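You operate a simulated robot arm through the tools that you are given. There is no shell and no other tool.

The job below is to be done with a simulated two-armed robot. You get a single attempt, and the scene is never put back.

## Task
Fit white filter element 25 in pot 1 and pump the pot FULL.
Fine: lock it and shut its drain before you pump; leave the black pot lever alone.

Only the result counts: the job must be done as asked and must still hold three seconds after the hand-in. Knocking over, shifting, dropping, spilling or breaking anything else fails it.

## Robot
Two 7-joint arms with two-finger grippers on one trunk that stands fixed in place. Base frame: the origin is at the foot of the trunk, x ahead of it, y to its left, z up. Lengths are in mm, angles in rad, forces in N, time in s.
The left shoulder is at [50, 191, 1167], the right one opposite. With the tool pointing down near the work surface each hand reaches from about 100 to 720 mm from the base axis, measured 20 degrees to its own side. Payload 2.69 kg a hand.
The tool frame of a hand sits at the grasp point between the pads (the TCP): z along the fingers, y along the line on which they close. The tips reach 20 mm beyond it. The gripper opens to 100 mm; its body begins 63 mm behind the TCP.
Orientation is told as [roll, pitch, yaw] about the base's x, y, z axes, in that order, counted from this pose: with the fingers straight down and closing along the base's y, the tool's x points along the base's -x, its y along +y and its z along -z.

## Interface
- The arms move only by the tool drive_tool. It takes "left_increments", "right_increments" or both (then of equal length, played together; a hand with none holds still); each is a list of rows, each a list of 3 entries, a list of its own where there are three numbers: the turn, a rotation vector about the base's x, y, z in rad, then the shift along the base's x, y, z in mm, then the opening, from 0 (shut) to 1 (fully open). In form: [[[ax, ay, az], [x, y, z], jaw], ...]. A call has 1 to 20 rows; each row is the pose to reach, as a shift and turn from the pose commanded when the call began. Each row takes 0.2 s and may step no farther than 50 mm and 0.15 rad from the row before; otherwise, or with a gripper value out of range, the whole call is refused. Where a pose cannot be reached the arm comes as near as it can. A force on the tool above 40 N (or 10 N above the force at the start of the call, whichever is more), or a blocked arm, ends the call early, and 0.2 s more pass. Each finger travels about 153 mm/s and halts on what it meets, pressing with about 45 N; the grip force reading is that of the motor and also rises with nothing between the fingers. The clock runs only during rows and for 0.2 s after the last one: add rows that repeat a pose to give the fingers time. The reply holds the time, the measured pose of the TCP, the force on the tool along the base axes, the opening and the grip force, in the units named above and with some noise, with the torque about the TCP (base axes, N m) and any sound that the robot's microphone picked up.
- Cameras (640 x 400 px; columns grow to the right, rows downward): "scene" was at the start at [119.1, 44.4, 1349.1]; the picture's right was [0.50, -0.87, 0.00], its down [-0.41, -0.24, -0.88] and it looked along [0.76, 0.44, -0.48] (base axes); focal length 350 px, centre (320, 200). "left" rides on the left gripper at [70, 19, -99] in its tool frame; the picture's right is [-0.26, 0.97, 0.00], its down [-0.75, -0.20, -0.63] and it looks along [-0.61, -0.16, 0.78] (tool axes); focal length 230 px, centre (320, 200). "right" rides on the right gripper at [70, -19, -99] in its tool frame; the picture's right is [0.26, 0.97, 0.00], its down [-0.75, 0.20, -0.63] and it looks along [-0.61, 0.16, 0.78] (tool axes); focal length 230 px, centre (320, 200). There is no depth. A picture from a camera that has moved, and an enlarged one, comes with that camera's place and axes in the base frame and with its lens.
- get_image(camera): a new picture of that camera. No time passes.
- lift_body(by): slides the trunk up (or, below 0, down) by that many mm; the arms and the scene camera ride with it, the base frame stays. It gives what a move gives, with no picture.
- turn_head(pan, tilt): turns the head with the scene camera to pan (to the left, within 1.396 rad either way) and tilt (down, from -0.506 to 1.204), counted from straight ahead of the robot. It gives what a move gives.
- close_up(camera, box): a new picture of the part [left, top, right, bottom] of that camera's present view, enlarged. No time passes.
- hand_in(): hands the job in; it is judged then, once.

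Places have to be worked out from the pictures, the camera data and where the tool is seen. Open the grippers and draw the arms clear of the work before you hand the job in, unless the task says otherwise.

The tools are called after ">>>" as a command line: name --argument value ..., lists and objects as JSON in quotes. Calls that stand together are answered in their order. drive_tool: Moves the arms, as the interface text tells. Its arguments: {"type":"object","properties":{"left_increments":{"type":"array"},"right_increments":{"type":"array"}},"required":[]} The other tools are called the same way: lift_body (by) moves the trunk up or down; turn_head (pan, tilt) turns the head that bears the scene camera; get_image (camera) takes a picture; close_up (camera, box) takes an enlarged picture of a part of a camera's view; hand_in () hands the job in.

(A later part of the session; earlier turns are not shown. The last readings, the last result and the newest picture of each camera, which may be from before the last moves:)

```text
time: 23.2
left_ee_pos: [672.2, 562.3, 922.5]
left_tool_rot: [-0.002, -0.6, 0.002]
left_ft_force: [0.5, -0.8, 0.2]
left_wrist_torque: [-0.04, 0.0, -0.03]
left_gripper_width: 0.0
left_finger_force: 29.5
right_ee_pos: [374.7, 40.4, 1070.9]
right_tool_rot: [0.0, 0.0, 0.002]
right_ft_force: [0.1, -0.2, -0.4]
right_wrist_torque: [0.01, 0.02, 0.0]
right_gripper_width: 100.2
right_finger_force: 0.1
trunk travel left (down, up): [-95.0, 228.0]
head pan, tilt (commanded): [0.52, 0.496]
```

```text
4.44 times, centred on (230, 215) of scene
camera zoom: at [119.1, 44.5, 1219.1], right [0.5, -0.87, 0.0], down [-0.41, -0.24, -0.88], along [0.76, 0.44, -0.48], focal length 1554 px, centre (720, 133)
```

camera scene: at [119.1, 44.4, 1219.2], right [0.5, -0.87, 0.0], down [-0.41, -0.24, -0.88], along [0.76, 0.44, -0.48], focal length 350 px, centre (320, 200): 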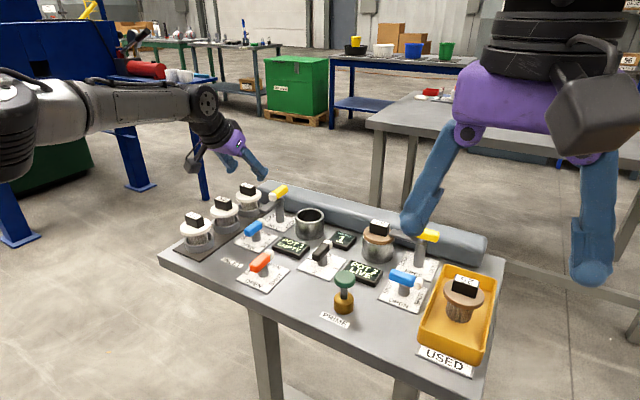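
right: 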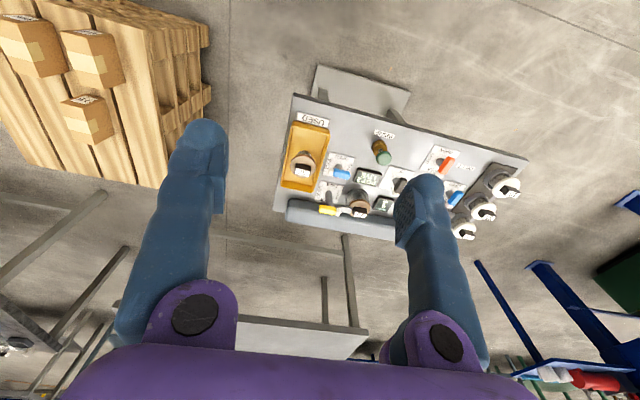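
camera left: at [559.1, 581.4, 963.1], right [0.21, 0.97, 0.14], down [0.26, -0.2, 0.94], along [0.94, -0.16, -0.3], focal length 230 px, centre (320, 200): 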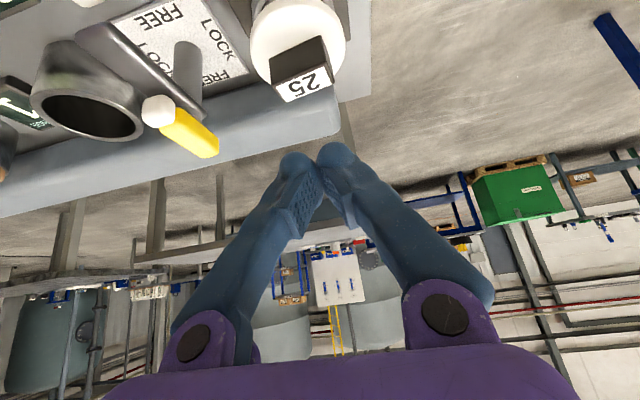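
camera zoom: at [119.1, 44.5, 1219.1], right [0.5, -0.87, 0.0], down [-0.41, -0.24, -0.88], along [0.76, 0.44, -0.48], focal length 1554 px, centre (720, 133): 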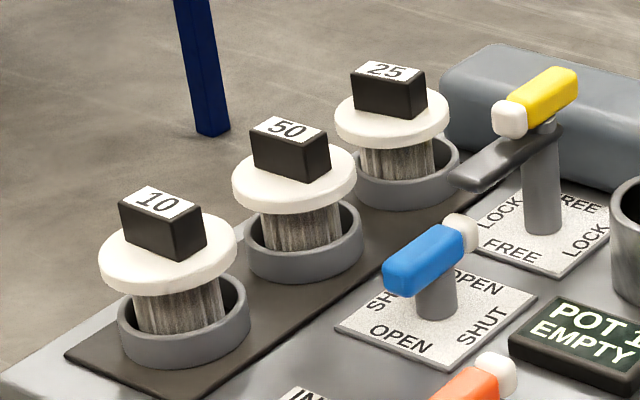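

The element is still seated in its ring but was squeezed about 5 mm toward me and turned ~8°: the tips had met the block too near its back edge. I reopen, yaw the hand +0.145 rad to match the block, move back 9 mm and look again from closer.

>>> drive_tool --left_increments '[[[0, 0, 0], [0, 0, 0], 0.3], [[0, 0, 0.05], [-3, 0, 0], 0.65], [[0, 0, 0.1], [-6, -0.2, -5], 0.65], [[0, 0, 0.145], [-9, -0.4, -12], 0.65], [[0, 0, 0.145], [-9, -0.4, -21], 0.65], [[0, 0, 0.145], [-9, -0.4, -21], 0.65]]'

>>> get_image --camera "left"

>>> close_up --camera "left" --box '[232, 0, 424, 150]'

>>> close_up --camera "scene" --box '[190, 130, 310, 230]'

```text
time: 24.6
left_ee_pos: [663.4, 561.4, 901.4]
left_tool_rot: [-0.001, -0.6, 0.15]
left_ft_force: [0.5, -0.1, -0.3]
left_wrist_torque: [0.0, -0.01, 0.01]
left_gripper_width: 64.8
left_finger_force: 0.0
right_ee_pos: [374.7, 41.2, 1071.1]
right_tool_rot: [0.002, 0.0, 0.0]
right_ft_force: [1.3, 0.1, -0.3]
right_wrist_torque: [-0.02, 0.01, -0.01]
right_gripper_width: 100.0
right_finger_force: 0.1
trunk travel left (down, up): [-95.0, 228.0]
head pan, tilt (commanded): [0.52, 0.496]
```

```text
taken
camera left: at [549.3, 563.6, 941.6], right [0.07, 0.99, 0.14], down [0.29, -0.16, 0.94], along [0.95, -0.02, -0.3], focal length 230 px, centre (320, 200)
```

left: 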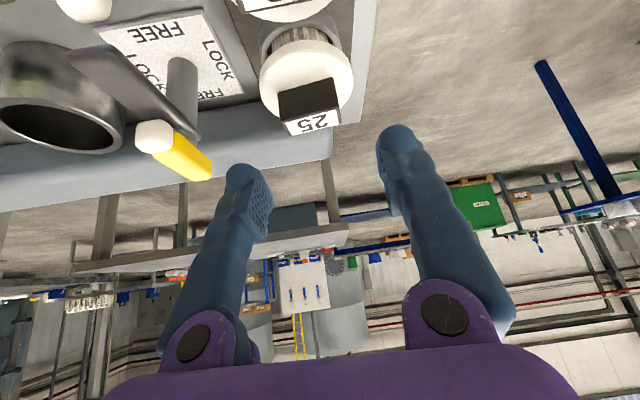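

```text
2.67 times, centred on (328, 75) of left
camera zoom: at [549.3, 563.6, 941.6], right [0.07, 0.99, 0.14], down [0.29, -0.16, 0.94], along [0.95, -0.02, -0.3], focal length 614 px, centre (299, 533)
```

zoom: 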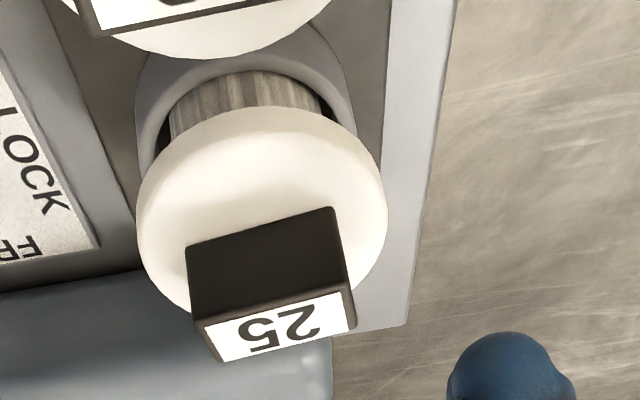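

```text
4.00 times, centred on (250, 180) of scene
camera zoom: at [119.0, 44.4, 1219.2], right [0.5, -0.87, 0.0], down [-0.41, -0.24, -0.88], along [0.76, 0.44, -0.48], focal length 1399 px, centre (600, 280)
```

zoom: 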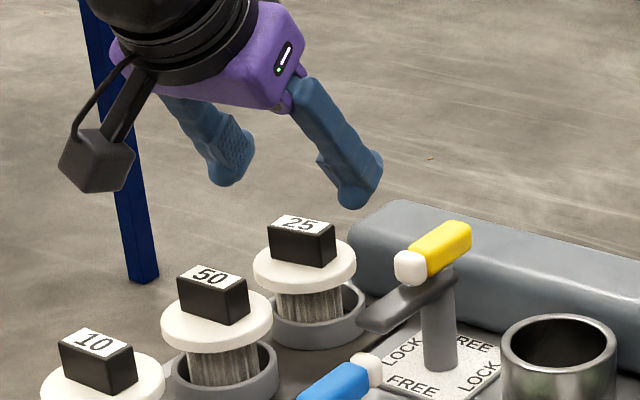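

The block centre is now about (670.5, 563.7) and its yaw matches the hand within ~1.5°. I go down with a small correction, stopping just above the disc.

>>> drive_tool --left_increments '[[[0, 0, 0], [-1.5, 1, -14], 0.65], [[0, 0, 0], [-1.5, 1, -26], 0.65], [[0, 0, 0], [-1.5, 1, -36], 0.65], [[0, 0, 0], [-1.5, 1, -41], 0.65], [[0, 0, 0], [-1.5, 1, -42], 0.65]]'

>>> close_up --camera "left" --box '[210, 80, 450, 230]'

>>> close_up --camera "scene" --box '[190, 130, 310, 230]'

```text
time: 25.8
left_ee_pos: [660.1, 562.6, 859.5]
left_tool_rot: [-0.002, -0.599, 0.146]
left_ft_force: [0.0, 0.6, 0.0]
left_wrist_torque: [0.0, 0.01, -0.03]
left_gripper_width: 65.0
left_finger_force: 0.0
right_ee_pos: [375.0, 40.0, 1070.0]
right_tool_rot: [0.0, 0.001, -0.001]
right_ft_force: [-0.2, 0.1, 0.2]
right_wrist_torque: [0.03, -0.01, -0.02]
right_gripper_width: 100.0
right_finger_force: 0.1
trunk travel left (down, up): [-95.0, 228.0]
head pan, tilt (commanded): [0.52, 0.496]
```

```text
2.67 times, centred on (330, 155) of left
camera zoom: at [546.3, 565.4, 899.9], right [0.07, 0.99, 0.14], down [0.29, -0.16, 0.94], along [0.95, -0.02, -0.3], focal length 614 px, centre (293, 320)
```

zoom: 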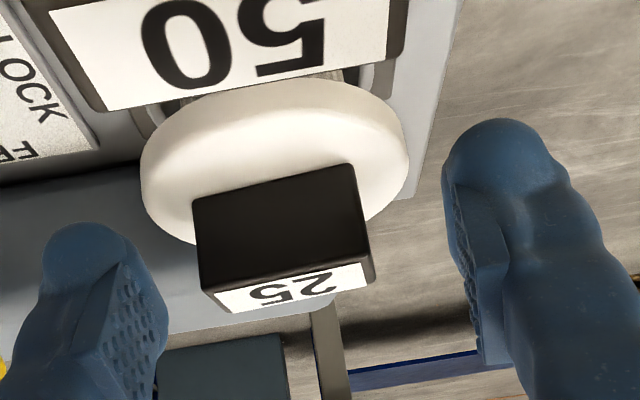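

```text
4.00 times, centred on (250, 180) of scene
camera zoom: at [119.1, 44.4, 1219.1], right [0.5, -0.87, 0.0], down [-0.41, -0.24, -0.88], along [0.76, 0.44, -0.48], focal length 1399 px, centre (600, 280)
```

zoom: 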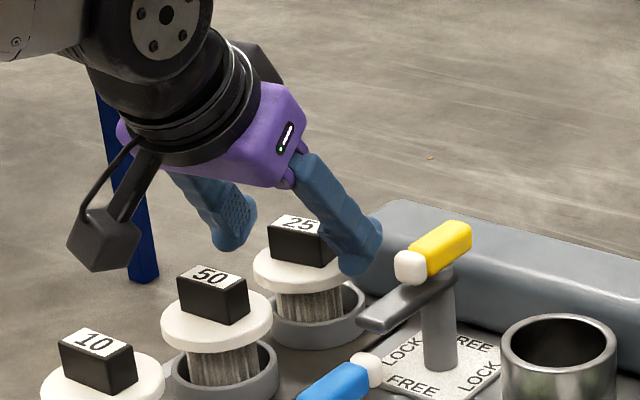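

No contact yet. Before closing, I want to check where the fingertips really are relative to the block, so I zoom in on them from the scene camera.

>>> close_up --camera "scene" --box '[230, 160, 300, 210]'

>>> get_image --camera "left"

>>> get_image --camera "right"

```text
8.00 times, centred on (265, 185) of scene
camera zoom: at [119.1, 44.4, 1219.1], right [0.5, -0.87, 0.0], down [-0.41, -0.24, -0.88], along [0.76, 0.44, -0.48], focal length 2798 px, centre (760, 320)
```

zoom: 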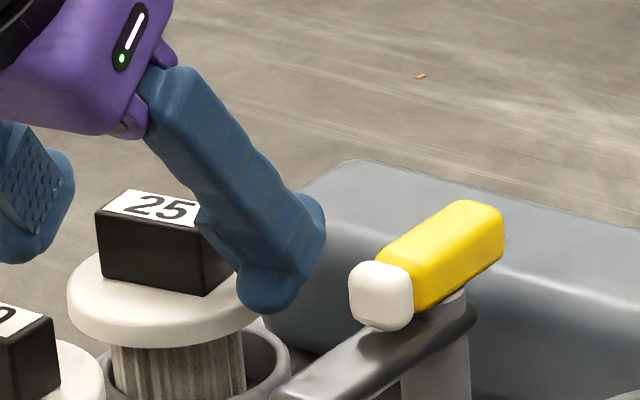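

```text
taken
camera left: at [546.3, 565.4, 899.9], right [0.07, 0.99, 0.14], down [0.29, -0.16, 0.94], along [0.95, -0.02, -0.3], focal length 230 px, centre (320, 200)
```

left: 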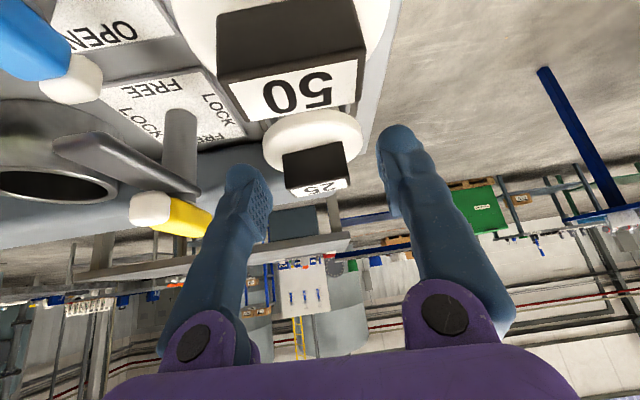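

```text
taken
camera right: at [305.3, 21.5, 1168.3], right [-0.26, 0.97, 0.0], down [0.75, 0.2, 0.63], along [0.61, 0.16, -0.78], focal length 230 px, centre (320, 200)
```

right: 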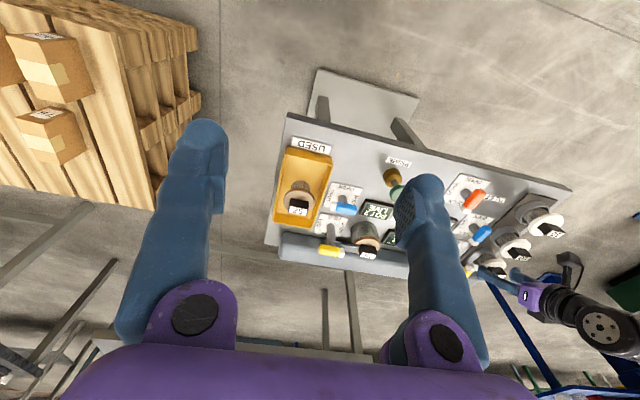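

The scene view confirms the fingertips end about 20 mm past the TCP and the block now sits centred under them. I lower 3.5 mm and close gradually, then inspect before lifting.

>>> drive_tool --left_increments '[[[0, 0, 0], [0, -0.5, -2], 0.6], [[0, 0, 0], [0, -0.5, -3.5], 0.5], [[0, 0, 0], [0, -0.5, -3.5], 0.42], [[0, 0, 0], [0, -0.5, -3.5], 0.36], [[0, 0, 0], [0, -0.5, -3.5], 0.3], [[0, 0, 0], [0, -0.5, -3.5], 0.2], [[0, 0, 0], [0, -0.5, -3.5], 0.1]]'

>>> close_up --camera "left" --box '[210, 80, 450, 230]'

>>> close_up --camera "scene" --box '[230, 160, 300, 210]'

```text
time: 27.4
left_ee_pos: [659.8, 562.2, 855.6]
left_tool_rot: [-0.001, -0.601, 0.147]
left_ft_force: [0.3, -1.7, -0.1]
left_wrist_torque: [0.01, 0.0, 0.0]
left_gripper_width: 34.6
left_finger_force: 45.0
right_ee_pos: [374.2, 41.3, 1070.8]
right_tool_rot: [0.001, 0.0, 0.0]
right_ft_force: [-0.5, -0.2, -0.2]
right_wrist_torque: [-0.01, -0.03, 0.0]
right_gripper_width: 100.0
right_finger_force: 0.2
trunk travel left (down, up): [-95.0, 228.0]
head pan, tilt (commanded): [0.52, 0.496]
```

```text
2.67 times, centred on (330, 155) of left
camera zoom: at [545.9, 564.8, 896.9], right [0.07, 0.99, 0.14], down [0.29, -0.16, 0.94], along [0.95, -0.02, -0.3], focal length 614 px, centre (293, 320)
```

zoom: 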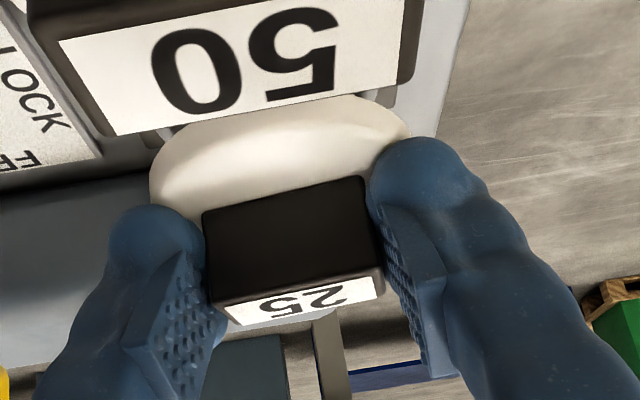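

```text
8.00 times, centred on (265, 185) of scene
camera zoom: at [119.2, 44.4, 1219.1], right [0.5, -0.87, 0.0], down [-0.41, -0.24, -0.88], along [0.76, 0.44, -0.48], focal length 2798 px, centre (760, 320)
```

zoom: 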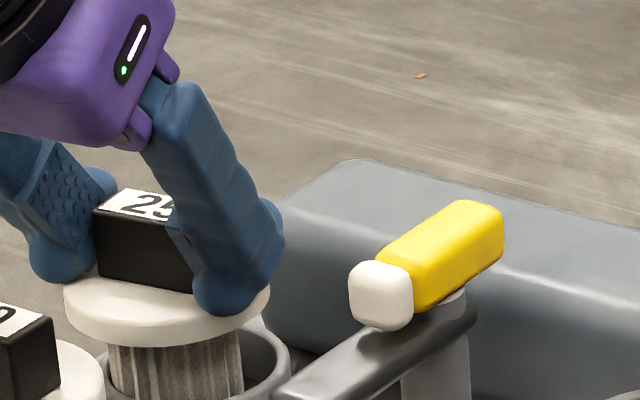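

Clean grip this time: 34.6 mm, 45 N and practically no side force. I lift 12 mm slowly and check the width.

>>> drive_tool --left_increments '[[[0, 0, 0], [0, 0, 2], 0.1], [[0, 0, 0], [0, 0, 4], 0.1], [[0, 0, 0], [0, 0, 6], 0.1], [[0, 0, 0], [0, 0, 9], 0.1], [[0, 0, 0], [0, 0, 12], 0.1]]'

>>> close_up --camera "left" --box '[210, 80, 450, 230]'

>>> close_up --camera "scene" --box '[220, 150, 304, 210]'

```text
time: 28.6
left_ee_pos: [660.3, 563.4, 867.7]
left_tool_rot: [-0.002, -0.601, 0.146]
left_ft_force: [-0.7, -0.2, -1.3]
left_wrist_torque: [-0.02, -0.01, 0.01]
left_gripper_width: 34.5
left_finger_force: 45.1
right_ee_pos: [374.3, 40.4, 1070.5]
right_tool_rot: [-0.001, -0.001, 0.0]
right_ft_force: [0.7, -0.5, -1.1]
right_wrist_torque: [-0.03, -0.01, -0.04]
right_gripper_width: 100.1
right_finger_force: 0.0
trunk travel left (down, up): [-95.0, 228.0]
head pan, tilt (commanded): [0.52, 0.496]
```

```text
2.67 times, centred on (330, 155) of left
camera zoom: at [547.3, 565.5, 907.5], right [0.07, 0.99, 0.14], down [0.29, -0.16, 0.94], along [0.95, -0.02, -0.3], focal length 614 px, centre (293, 320)
```

zoom: 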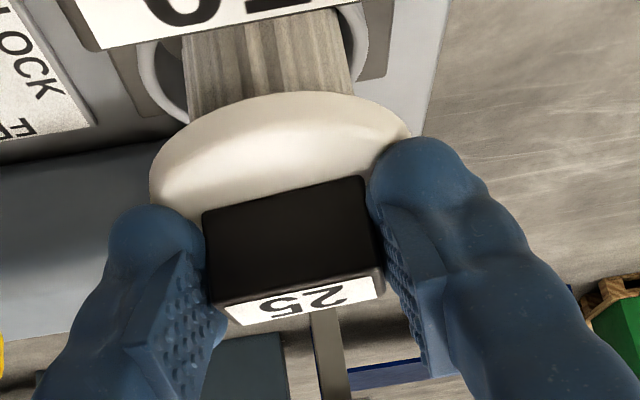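

```text
6.67 times, centred on (262, 180) of scene
camera zoom: at [119.2, 44.5, 1219.1], right [0.5, -0.87, 0.0], down [-0.41, -0.24, -0.88], along [0.76, 0.44, -0.48], focal length 2332 px, centre (707, 333)
```

zoom: 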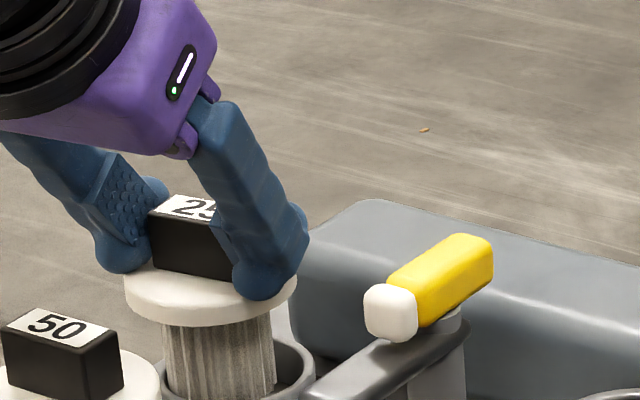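

The element is coming up with the hand (weight ~1–2 N). I continue straight up to clear the lock lever.

>>> drive_tool --left_increments '[[[0, 0, 0], [0, 0, 8], 0.1], [[0, 0, 0], [0, 0, 18], 0.1], [[0, 0, 0], [0, 0, 29], 0.1], [[0, 0, 0], [0, 0, 41], 0.1], [[0, 0, 0], [0, 0, 54], 0.1], [[0, 0, 0], [0, 0, 67], 0.1], [[0, 0, 0], [0, 0, 80], 0.1], [[0, 0, 0], [0, 0, 92], 0.1], [[0, 0, 0], [0, 0, 100], 0.1], [[0, 0, 0], [0, 0, 100], 0.1]]'

>>> get_image --camera "left"

>>> get_image --camera "scene"

>>> close_up --camera "scene" --box '[190, 110, 310, 200]'

```text
time: 30.8
left_ee_pos: [659.3, 562.6, 967.2]
left_tool_rot: [-0.004, -0.601, 0.146]
left_ft_force: [-0.8, 0.5, -1.8]
left_wrist_torque: [0.01, 0.02, 0.01]
left_gripper_width: 34.4
left_finger_force: 44.6
right_ee_pos: [374.1, 41.2, 1070.9]
right_tool_rot: [0.0, 0.0, 0.0]
right_ft_force: [-0.7, 0.4, -0.8]
right_wrist_torque: [-0.02, 0.01, 0.02]
right_gripper_width: 100.0
right_finger_force: 0.0
trunk travel left (down, up): [-95.0, 228.0]
head pan, tilt (commanded): [0.52, 0.496]
```

```text
taken
camera left: at [546.3, 563.9, 1007.7], right [0.07, 0.99, 0.14], down [0.29, -0.16, 0.94], along [0.95, -0.02, -0.3], focal length 230 px, centre (320, 200)
```

left: 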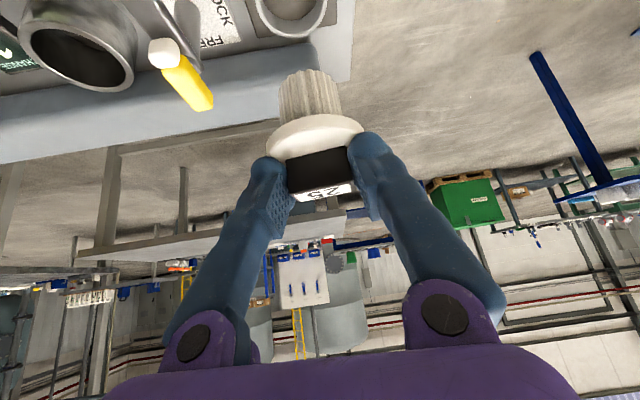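

```text
taken
camera scene: at [119.2, 44.5, 1219.1], right [0.5, -0.87, 0.0], down [-0.41, -0.24, -0.88], along [0.76, 0.44, -0.48], focal length 350 px, centre (320, 200)
```

scene: 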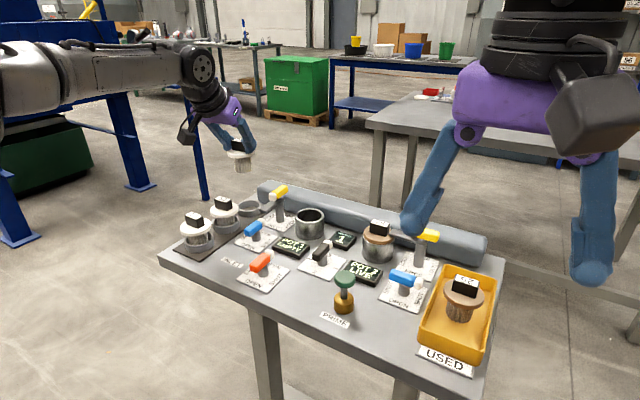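

```text
4.44 times, centred on (250, 155) of scene
camera zoom: at [119.2, 44.5, 1219.1], right [0.5, -0.87, 0.0], down [-0.41, -0.24, -0.88], along [0.76, 0.44, -0.48], focal length 1554 px, centre (631, 400)
```

zoom: 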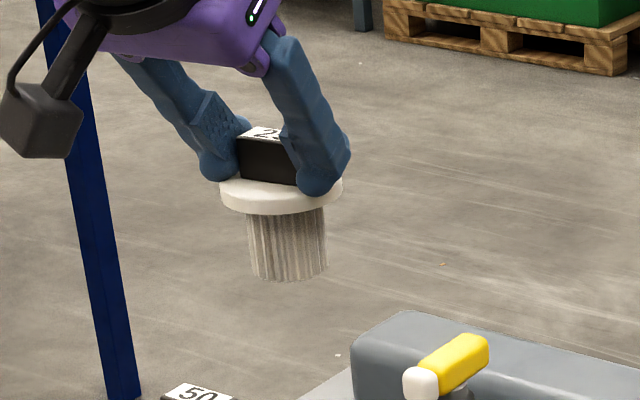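

Element 25 is out and hanging upright, its lower end well above the lever tops. I carry it level over to pot 1 while turning the hand back to yaw 0.

>>> drive_tool --left_increments '[[[0, 0, 0], [0, -12, 2], 0.1], [[0, 0, -0.02], [1, -30, 4], 0.1], [[0, 0, -0.045], [1, -52, 5], 0.1], [[0, 0, -0.07], [2, -76, 5], 0.1], [[0, 0, -0.095], [3, -100, 5], 0.1], [[0, 0, -0.12], [4, -124, 5], 0.1], [[0, 0, -0.14], [5, -146, 5], 0.1], [[0, 0, -0.146], [5, -162, 5], 0.1], [[0, 0, -0.146], [5, -172, 5], 0.1], [[0, 0, -0.146], [5, -172, 5], 0.1]]'

>>> get_image --camera "left"

>>> close_up --camera "left" --box '[220, 0, 420, 125]'

>>> close_up --camera "scene" --box '[230, 110, 370, 250]'

```text
time: 33.0
left_ee_pos: [665.8, 389.0, 972.7]
left_tool_rot: [-0.001, -0.601, 0.002]
left_ft_force: [0.0, 1.0, -0.7]
left_wrist_torque: [-0.02, -0.01, 0.01]
left_gripper_width: 34.5
left_finger_force: 44.9
right_ee_pos: [375.1, 41.0, 1070.1]
right_tool_rot: [0.0, -0.001, -0.001]
right_ft_force: [-0.2, -0.4, -0.3]
right_wrist_torque: [-0.02, 0.01, 0.01]
right_gripper_width: 100.1
right_finger_force: 0.1
trunk travel left (down, up): [-95.0, 228.0]
head pan, tilt (commanded): [0.52, 0.496]
```

```text
taken
camera left: at [553.5, 408.5, 1012.8], right [0.21, 0.97, 0.14], down [0.26, -0.2, 0.94], along [0.94, -0.16, -0.3], focal length 230 px, centre (320, 200)
```

left: 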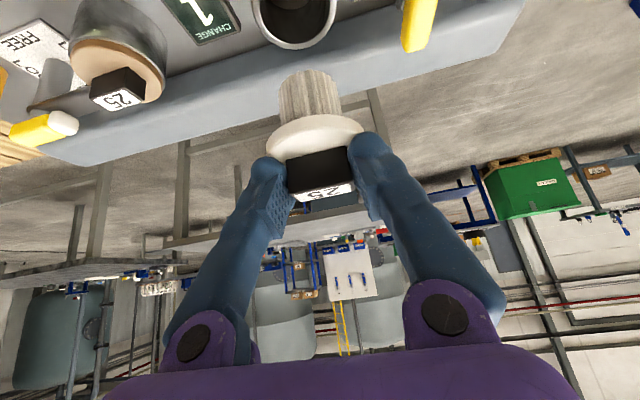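

```text
3.20 times, centred on (320, 62) of left
camera zoom: at [553.5, 408.5, 1012.8], right [0.21, 0.97, 0.14], down [0.26, -0.2, 0.94], along [0.94, -0.16, -0.3], focal length 736 px, centre (320, 640)
```

zoom: 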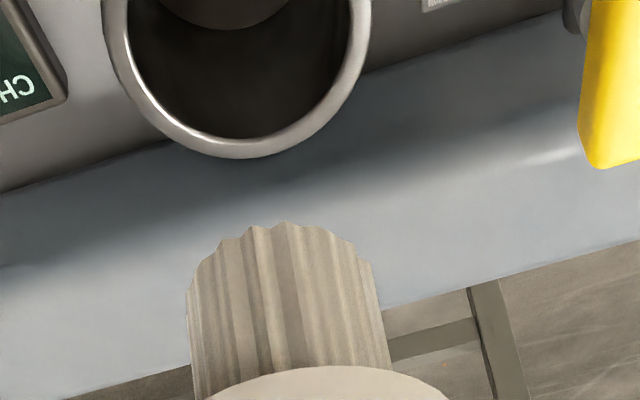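

```text
2.86 times, centred on (300, 180) of scene
camera zoom: at [119.2, 44.5, 1219.1], right [0.5, -0.87, 0.0], down [-0.41, -0.24, -0.88], along [0.76, 0.44, -0.48], focal length 999 px, centre (377, 257)
```

zoom: 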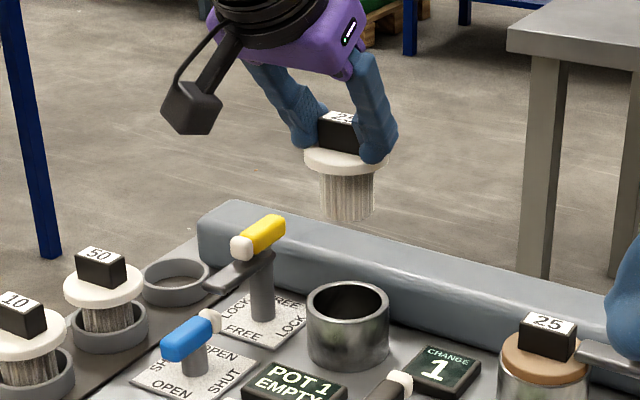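

Element axis and pot centre agree to within a couple of millimetres in the scene view (pot ≈ (676, 390)). I lower until the element's end is just above the rim and check again.

>>> drive_tool --left_increments '[[[0, 0, 0], [0, 0, -15], 0.1], [[0, 0, 0], [0, 0, -30], 0.1], [[0, 0, 0], [0, 0, -45], 0.1], [[0, 0, 0], [0, 0, -57], 0.1], [[0, 0, 0], [0, 0, -66], 0.1], [[0, 0, 0], [0, 0, -66], 0.1]]'

>>> get_image --camera "left"

>>> close_up --camera "left" --box '[220, 0, 420, 125]'

>>> close_up --camera "scene" --box '[260, 150, 360, 250]'

```text
time: 34.4
left_ee_pos: [664.8, 390.1, 906.3]
left_tool_rot: [0.0, -0.602, 0.003]
left_ft_force: [1.2, 0.0, -0.2]
left_wrist_torque: [-0.01, -0.03, 0.04]
left_gripper_width: 34.8
left_finger_force: 45.0
right_ee_pos: [374.7, 40.1, 1069.8]
right_tool_rot: [0.0, 0.0, 0.0]
right_ft_force: [-0.3, 1.0, -0.1]
right_wrist_torque: [0.02, 0.0, 0.0]
right_gripper_width: 100.1
right_finger_force: 0.1
trunk travel left (down, up): [-95.0, 228.0]
head pan, tilt (commanded): [0.52, 0.496]
```

```text
taken
camera left: at [552.3, 409.2, 947.3], right [0.21, 0.97, 0.14], down [0.26, -0.2, 0.94], along [0.94, -0.16, -0.3], focal length 230 px, centre (320, 200)
```

left: 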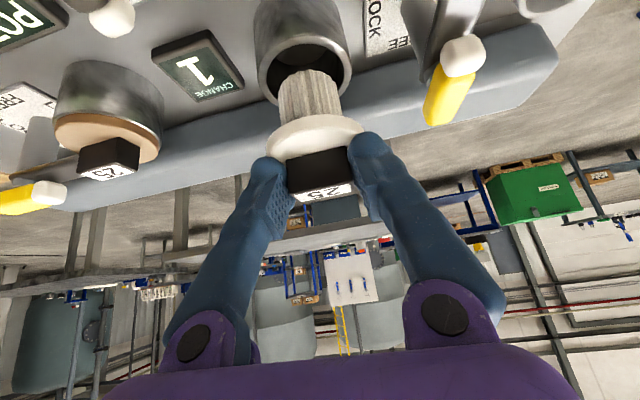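

```text
3.20 times, centred on (320, 62) of left
camera zoom: at [552.3, 409.2, 947.3], right [0.21, 0.97, 0.14], down [0.26, -0.2, 0.94], along [0.94, -0.16, -0.3], focal length 736 px, centre (320, 640)
```

zoom: 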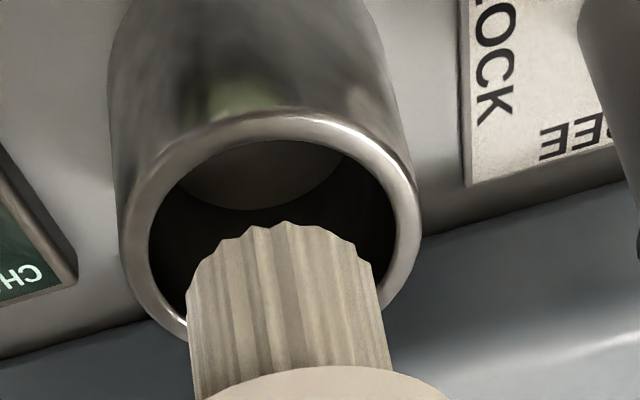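

```text
4.00 times, centred on (310, 200) of scene
camera zoom: at [119.1, 44.5, 1219.1], right [0.5, -0.87, 0.0], down [-0.41, -0.24, -0.88], along [0.76, 0.44, -0.48], focal length 1399 px, centre (360, 200)
```

zoom: 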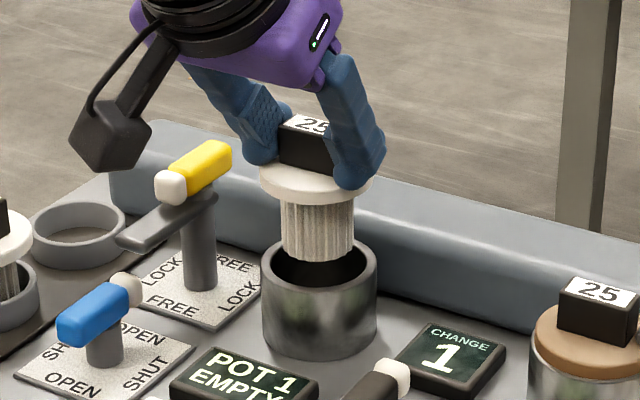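

By the wrist view the pot centre lies about 3–4 mm further from me than the element axis, and y agrees. I shift +3.5 mm in x and lower slowly into the pot, watching the force.

>>> drive_tool --left_increments '[[[0, 0, 0], [2, 0, 0], 0.1], [[0, 0, 0], [3.5, 0, 0], 0.1], [[0, 0, 0], [3.5, 0, -6], 0.1], [[0, 0, 0], [3.5, 0, -12], 0.1], [[0, 0, 0], [3.5, 0, -17], 0.1], [[0, 0, 0], [3.5, 0, -22], 0.1], [[0, 0, 0], [3.5, 0, -26], 0.1]]'

>>> close_up --camera "left" --box '[220, 0, 420, 125]'

>>> close_up --camera "scene" --box '[270, 160, 350, 240]'

```text
time: 36.0
left_ee_pos: [668.7, 389.7, 879.9]
left_tool_rot: [-0.003, -0.601, 0.002]
left_ft_force: [0.2, -0.7, -0.9]
left_wrist_torque: [0.01, 0.0, 0.01]
left_gripper_width: 34.8
left_finger_force: 44.9
right_ee_pos: [374.8, 40.4, 1070.7]
right_tool_rot: [0.001, 0.0, -0.001]
right_ft_force: [0.2, 0.5, -0.6]
right_wrist_torque: [0.02, -0.03, 0.0]
right_gripper_width: 99.8
right_finger_force: 0.1
trunk travel left (down, up): [-95.0, 228.0]
head pan, tilt (commanded): [0.52, 0.496]
```

```text
3.20 times, centred on (320, 62) of left
camera zoom: at [556.8, 408.3, 920.6], right [0.21, 0.97, 0.14], down [0.26, -0.2, 0.94], along [0.94, -0.16, -0.3], focal length 736 px, centre (320, 640)
```

zoom: 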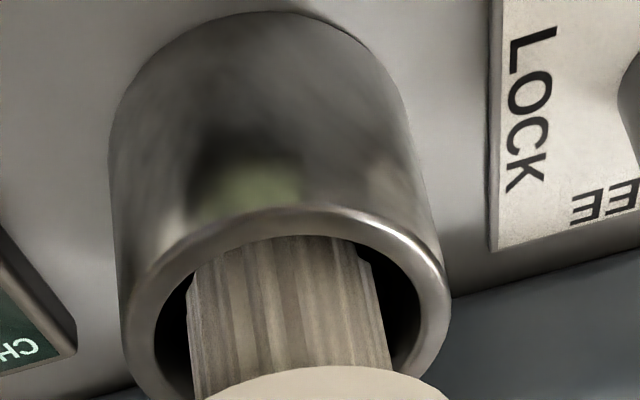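

```text
5.00 times, centred on (310, 200) of scene
camera zoom: at [119.2, 44.5, 1219.1], right [0.5, -0.87, 0.0], down [-0.41, -0.24, -0.88], along [0.76, 0.44, -0.48], focal length 1749 px, centre (370, 200)
```

zoom: 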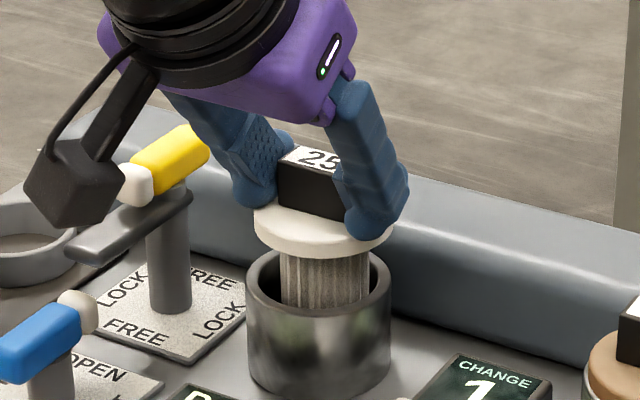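

The element's end is inside the pot. I zoom in tightly to check the gap all round.

>>> close_up --camera "scene" --box '[310, 200, 358, 230]'

>>> close_up --camera "left" --box '[250, 50, 370, 125]'

```text
13.33 times, centred on (334, 215) of scene
camera zoom: at [119.2, 44.5, 1219.1], right [0.5, -0.87, 0.0], down [-0.41, -0.24, -0.88], along [0.76, 0.44, -0.48], focal length 4663 px, centre (133, 0)
```

zoom: 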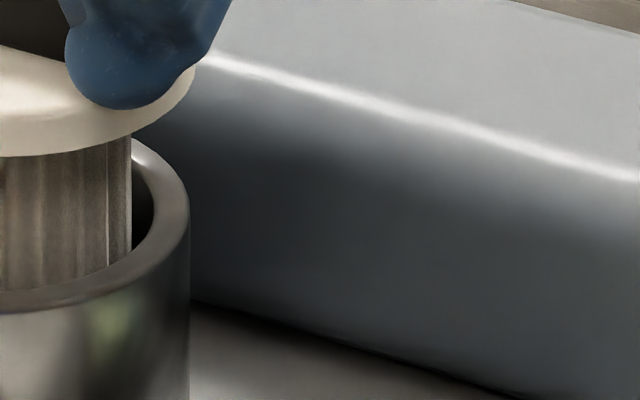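

```text
5.33 times, centred on (310, 88) of left
camera zoom: at [556.8, 408.3, 920.6], right [0.21, 0.97, 0.14], down [0.26, -0.2, 0.94], along [0.94, -0.16, -0.3], focal length 1227 px, centre (373, 800)
```

zoom: 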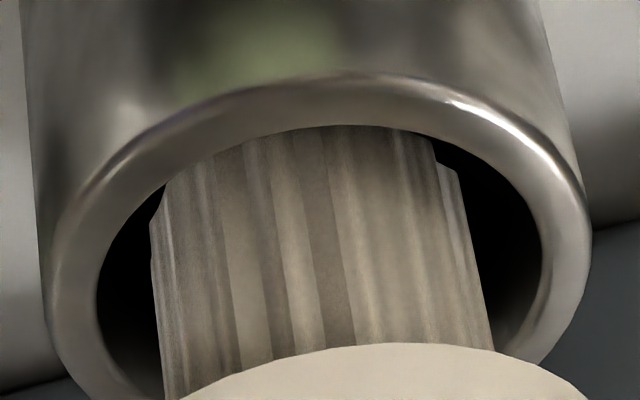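

>>> close_up --camera "scene" --box '[286, 198, 334, 228]'

```text
13.33 times, centred on (310, 213) of scene
camera zoom: at [119.2, 44.5, 1219.1], right [0.5, -0.87, 0.0], down [-0.41, -0.24, -0.88], along [0.76, 0.44, -0.48], focal length 4663 px, centre (453, 27)
```

zoom: 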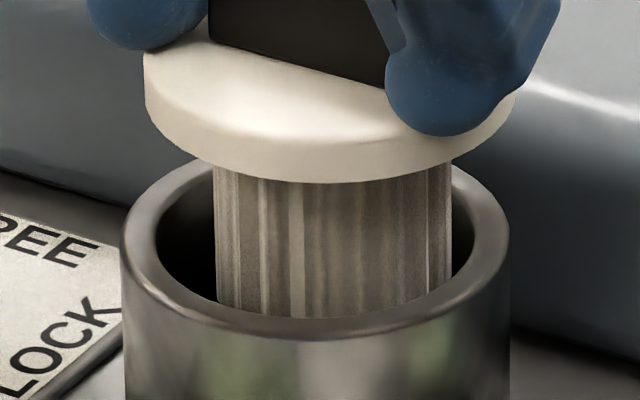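

In the scene view the gap is uneven: the element sits about 3 mm to the picture's right, while the wrist view is balanced – so it is ~4 mm too far in +x. I correct by (−4, +0.5) and re-check.

>>> drive_tool --left_increments '[[[0, 0, 0], [-2, 0.3, 0], 0.1], [[0, 0, 0], [-4, 0.5, 0], 0.1], [[0, 0, 0], [-4, 0.5, 0], 0.1]]'

>>> close_up --camera "scene" --box '[286, 198, 334, 228]'

>>> close_up --camera "left" --box '[250, 50, 370, 125]'

```text
time: 36.8
left_ee_pos: [664.6, 390.2, 879.2]
left_tool_rot: [0.0, -0.6, 0.0]
left_ft_force: [0.0, 0.4, -0.2]
left_wrist_torque: [0.0, -0.02, -0.03]
left_gripper_width: 34.8
left_finger_force: 44.8
right_ee_pos: [374.6, 40.5, 1070.6]
right_tool_rot: [0.001, -0.001, 0.001]
right_ft_force: [-0.7, 0.0, 0.0]
right_wrist_torque: [0.0, 0.02, 0.0]
right_gripper_width: 100.2
right_finger_force: 0.0
trunk travel left (down, up): [-95.0, 228.0]
head pan, tilt (commanded): [0.52, 0.496]
```

```text
13.33 times, centred on (310, 213) of scene
camera zoom: at [119.2, 44.5, 1219.1], right [0.5, -0.87, 0.0], down [-0.41, -0.24, -0.88], along [0.76, 0.44, -0.48], focal length 4663 px, centre (453, 27)
```

zoom: 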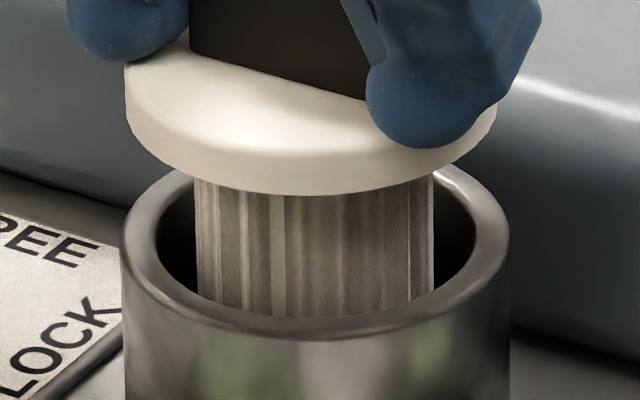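

```text
5.33 times, centred on (310, 88) of left
camera zoom: at [553.1, 409.5, 920.0], right [0.21, 0.97, 0.14], down [0.26, -0.2, 0.94], along [0.94, -0.16, -0.3], focal length 1227 px, centre (373, 800)
```

zoom: 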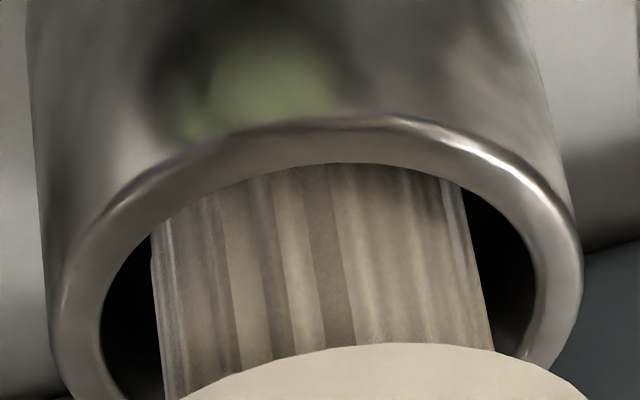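

Gaps are now even in both views. I lower further to bring the disc near the rim.

>>> drive_tool --left_increments '[[[0, 0, 0], [0, -0.3, -5], 0.1], [[0, 0, 0], [0, -0.3, -10], 0.1], [[0, 0, 0], [0, -0.3, -14], 0.1], [[0, 0, 0], [0, -0.3, -18], 0.1], [[0, 0, 0], [0, -0.3, -20], 0.1]]'

>>> close_up --camera "scene" --box '[280, 190, 344, 230]'

>>> close_up --camera "left" --box '[230, 80, 390, 180]'

```text
time: 38.0
left_ee_pos: [665.2, 390.3, 859.7]
left_tool_rot: [0.0, -0.6, 0.0]
left_ft_force: [-0.1, -0.5, -0.3]
left_wrist_torque: [0.03, -0.03, 0.02]
left_gripper_width: 34.6
left_finger_force: 44.6
right_ee_pos: [374.9, 40.7, 1071.6]
right_tool_rot: [0.0, 0.001, 0.001]
right_ft_force: [0.3, -0.1, -0.2]
right_wrist_torque: [0.01, 0.0, 0.01]
right_gripper_width: 100.1
right_finger_force: 0.1
trunk travel left (down, up): [-95.0, 228.0]
head pan, tilt (commanded): [0.52, 0.496]
```

```text
10.00 times, centred on (312, 210) of scene
camera zoom: at [119.2, 44.5, 1219.1], right [0.5, -0.87, 0.0], down [-0.41, -0.24, -0.88], along [0.76, 0.44, -0.48], focal length 3497 px, centre (400, 100)
```

zoom: 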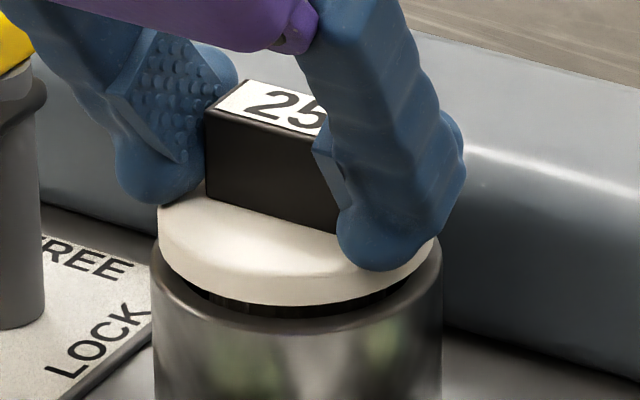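

```text
4.00 times, centred on (310, 130) of left
camera zoom: at [553.2, 409.3, 900.7], right [0.21, 0.97, 0.14], down [0.26, -0.2, 0.94], along [0.94, -0.16, -0.3], focal length 920 px, centre (360, 480)
```

zoom: 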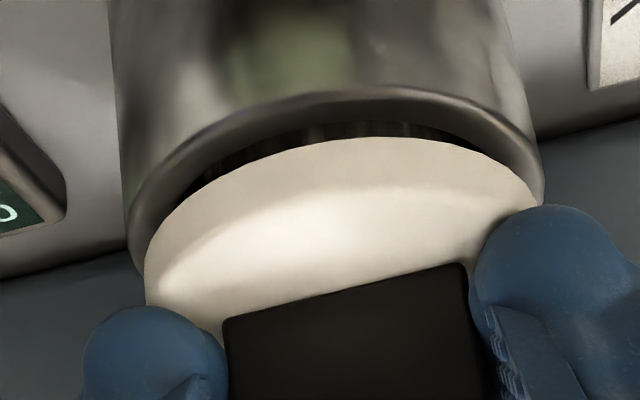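

Only a few millimetres remain between disc and rim. I go down in 1 mm steps.

>>> drive_tool --left_increments '[[[0, 0, 0], [0, 0, -1], 0.1], [[0, 0, 0], [0, 0, -2], 0.1], [[0, 0, 0], [0, 0, -3], 0.1], [[0, 0, 0], [0, 0, -4], 0.1], [[0, 0, 0], [0, 0, -5], 0.1], [[0, 0, 0], [0, 0, -5], 0.1]]'

>>> close_up --camera "scene" --box '[280, 190, 344, 230]'

>>> close_up --camera "left" --box '[230, 80, 390, 180]'

```text
time: 39.4
left_ee_pos: [664.8, 391.2, 855.1]
left_tool_rot: [-0.001, -0.601, 0.0]
left_ft_force: [1.1, -0.6, -0.1]
left_wrist_torque: [0.0, 0.03, 0.03]
left_gripper_width: 34.6
left_finger_force: 45.5
right_ee_pos: [374.3, 40.3, 1069.5]
right_tool_rot: [0.0, 0.0, 0.002]
right_ft_force: [-0.9, 0.5, -0.1]
right_wrist_torque: [0.0, 0.01, -0.02]
right_gripper_width: 100.0
right_finger_force: 0.0
trunk travel left (down, up): [-95.0, 228.0]
head pan, tilt (commanded): [0.52, 0.496]
```

```text
10.00 times, centred on (312, 210) of scene
camera zoom: at [119.2, 44.5, 1219.1], right [0.5, -0.87, 0.0], down [-0.41, -0.24, -0.88], along [0.76, 0.44, -0.48], focal length 3497 px, centre (400, 100)
```

zoom: 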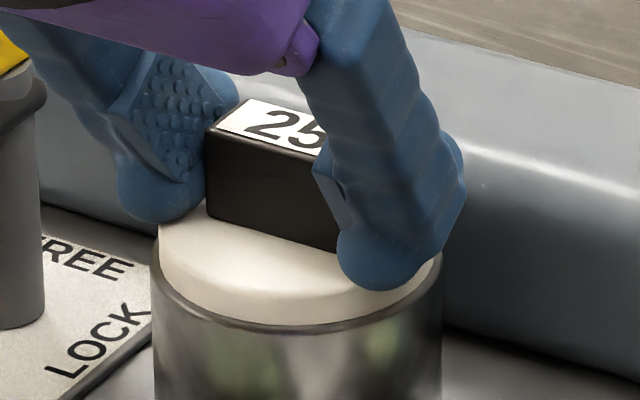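

```text
4.00 times, centred on (310, 130) of left
camera zoom: at [553.1, 409.2, 896.0], right [0.21, 0.97, 0.15], down [0.26, -0.2, 0.94], along [0.94, -0.16, -0.3], focal length 920 px, centre (360, 480)
```

zoom: 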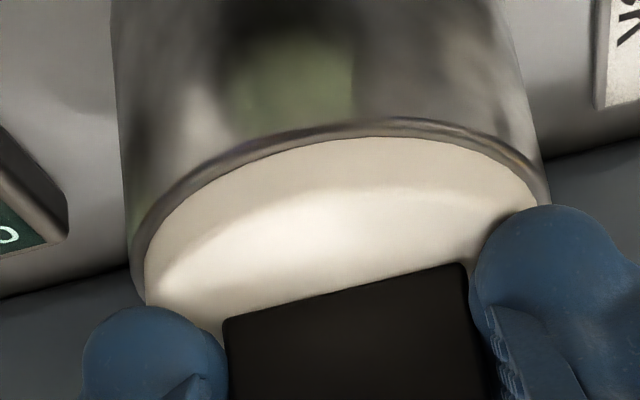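

The disc is almost on the rim and still no contact force. I continue down 3 mm more in half-millimetre steps.

>>> drive_tool --left_increments '[[[0, 0, 0], [0, 0, -0.7], 0.1], [[0, 0, 0], [0, 0, -1.4], 0.1], [[0, 0, 0], [0, 0, -2.0], 0.1], [[0, 0, 0], [0, 0, -2.6], 0.1], [[0, 0, 0], [0, 0, -2.6], 0.1]]'

>>> close_up --camera "scene" --box '[280, 190, 344, 230]'

```text
time: 40.6
left_ee_pos: [665.2, 390.0, 855.0]
left_tool_rot: [-0.003, -0.604, 0.002]
left_ft_force: [2.3, 0.4, 6.7]
left_wrist_torque: [0.03, 0.08, -0.01]
left_gripper_width: 34.7
left_finger_force: 44.9
right_ee_pos: [373.9, 40.4, 1069.7]
right_tool_rot: [0.0, -0.001, 0.0]
right_ft_force: [0.4, 0.1, 0.1]
right_wrist_torque: [0.0, 0.04, -0.02]
right_gripper_width: 100.0
right_finger_force: 0.0
trunk travel left (down, up): [-95.0, 228.0]
head pan, tilt (commanded): [0.52, 0.496]
```

```text
10.00 times, centred on (312, 210) of scene
camera zoom: at [118.7, 44.0, 1219.3], right [0.5, -0.87, 0.0], down [-0.41, -0.24, -0.88], along [0.76, 0.44, -0.48], focal length 3497 px, centre (400, 100)
```

zoom: 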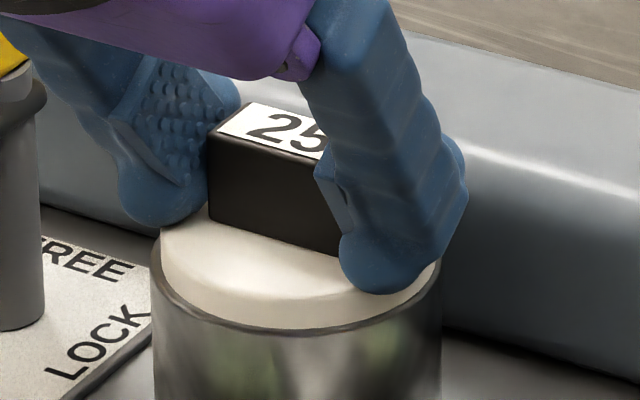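

Contact: 6.7 N upward, so the disc is seated on the rim. I ease the load off and open the jaws gently to 55 mm, then rise straight up.

>>> drive_tool --left_increments '[[[0, 0, 0], [0, 0, 1.4], 0.1], [[0, 0, 0], [0, 0, 1.4], 0.38], [[0, 0, 0], [0, 0, 1.4], 0.45], [[0, 0, 0], [0, 0, 1.4], 0.55], [[0, 0, 0], [0, 0, 1.4], 0.55]]'

>>> close_up --camera "scene" --box '[260, 170, 356, 230]'

>>> get_image --camera "left"

```text
time: 41.8
left_ee_pos: [662.7, 389.4, 854.3]
left_tool_rot: [0.0, -0.599, 0.001]
left_ft_force: [-1.3, 0.0, 1.9]
left_wrist_torque: [0.07, 0.02, 0.02]
left_gripper_width: 54.5
left_finger_force: 0.0
right_ee_pos: [374.7, 39.8, 1071.1]
right_tool_rot: [0.001, -0.001, 0.0]
right_ft_force: [0.0, -0.5, 0.2]
right_wrist_torque: [-0.01, 0.03, 0.02]
right_gripper_width: 100.0
right_finger_force: 0.1
trunk travel left (down, up): [-95.0, 228.0]
head pan, tilt (commanded): [0.52, 0.496]
```

```text
6.67 times, centred on (308, 200) of scene
camera zoom: at [118.7, 44.2, 1219.2], right [0.5, -0.87, 0.0], down [-0.41, -0.24, -0.88], along [0.76, 0.44, -0.48], focal length 2332 px, centre (400, 200)
```

zoom: 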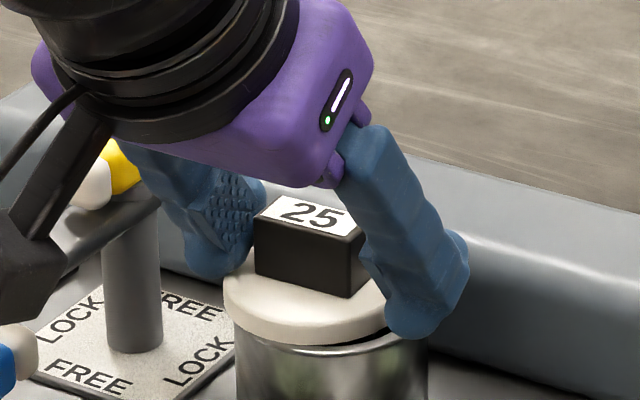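

```text
taken
camera left: at [551.8, 408.7, 895.5], right [0.21, 0.97, 0.15], down [0.26, -0.2, 0.94], along [0.94, -0.16, -0.3], focal length 230 px, centre (320, 200)
```

left: 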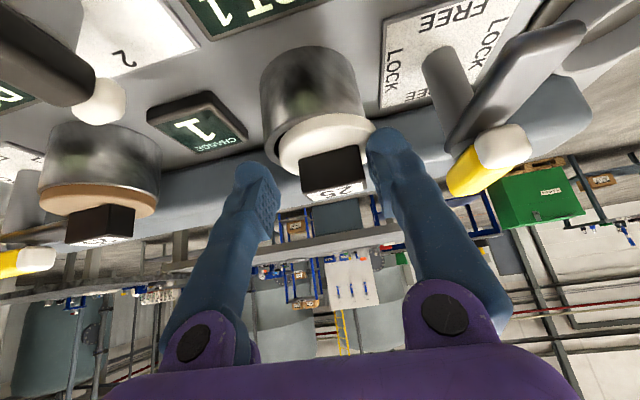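

Released. The disc looks slightly shifted on the rim; I rise straight up carefully and inspect.

>>> drive_tool --left_increments '[[[0, 0, 0], [0, 0, 4], 0.55], [[0, 0, 0], [0, 0, 10], 0.55], [[0, 0, 0], [0, 0, 20], 0.58], [[0, 0, 0], [0, 0, 32], 0.6], [[0, 0, 0], [0, 0, 46], 0.6], [[0, 0, 0], [0, 0, 60], 0.6]]'

>>> close_up --camera "scene" --box '[260, 170, 356, 250]'

>>> close_up --camera "left" --box '[210, 0, 410, 125]'

```text
time: 43.2
left_ee_pos: [663.6, 390.3, 914.9]
left_tool_rot: [-0.001, -0.602, 0.001]
left_ft_force: [0.3, -0.6, 1.2]
left_wrist_torque: [0.01, 0.0, 0.02]
left_gripper_width: 60.1
left_finger_force: 0.0
right_ee_pos: [373.9, 39.6, 1069.3]
right_tool_rot: [0.002, 0.001, 0.001]
right_ft_force: [-0.5, -0.4, -0.5]
right_wrist_torque: [0.0, -0.02, -0.03]
right_gripper_width: 100.0
right_finger_force: 0.0
trunk travel left (down, up): [-95.0, 228.0]
head pan, tilt (commanded): [0.52, 0.496]
```

```text
5.00 times, centred on (308, 210) of scene
camera zoom: at [119.0, 44.3, 1219.2], right [0.5, -0.87, 0.0], down [-0.41, -0.24, -0.88], along [0.76, 0.44, -0.48], focal length 1749 px, centre (380, 150)
```

zoom: 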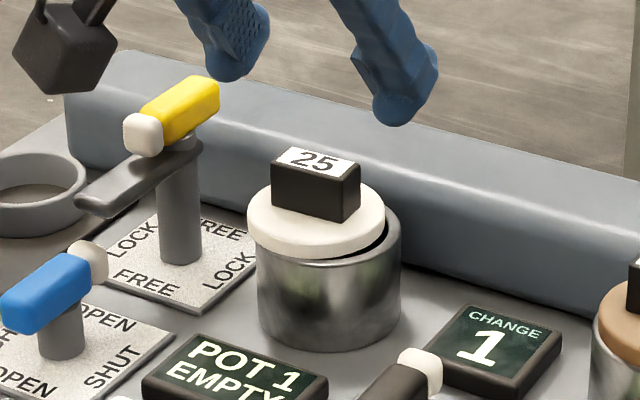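

```text
3.20 times, centred on (310, 62) of left
camera zoom: at [552.3, 409.5, 955.5], right [0.21, 0.97, 0.14], down [0.26, -0.2, 0.94], along [0.94, -0.16, -0.3], focal length 736 px, centre (352, 640)
```

zoom: 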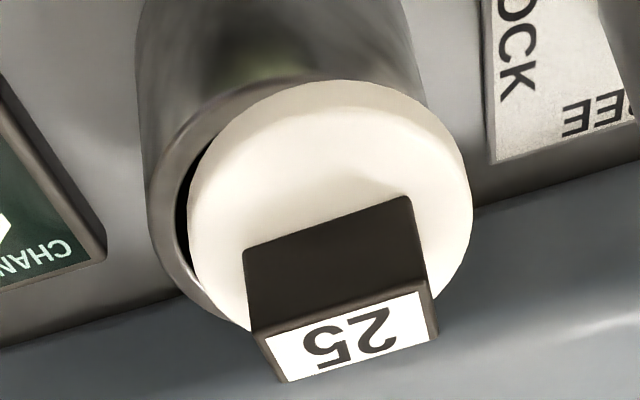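

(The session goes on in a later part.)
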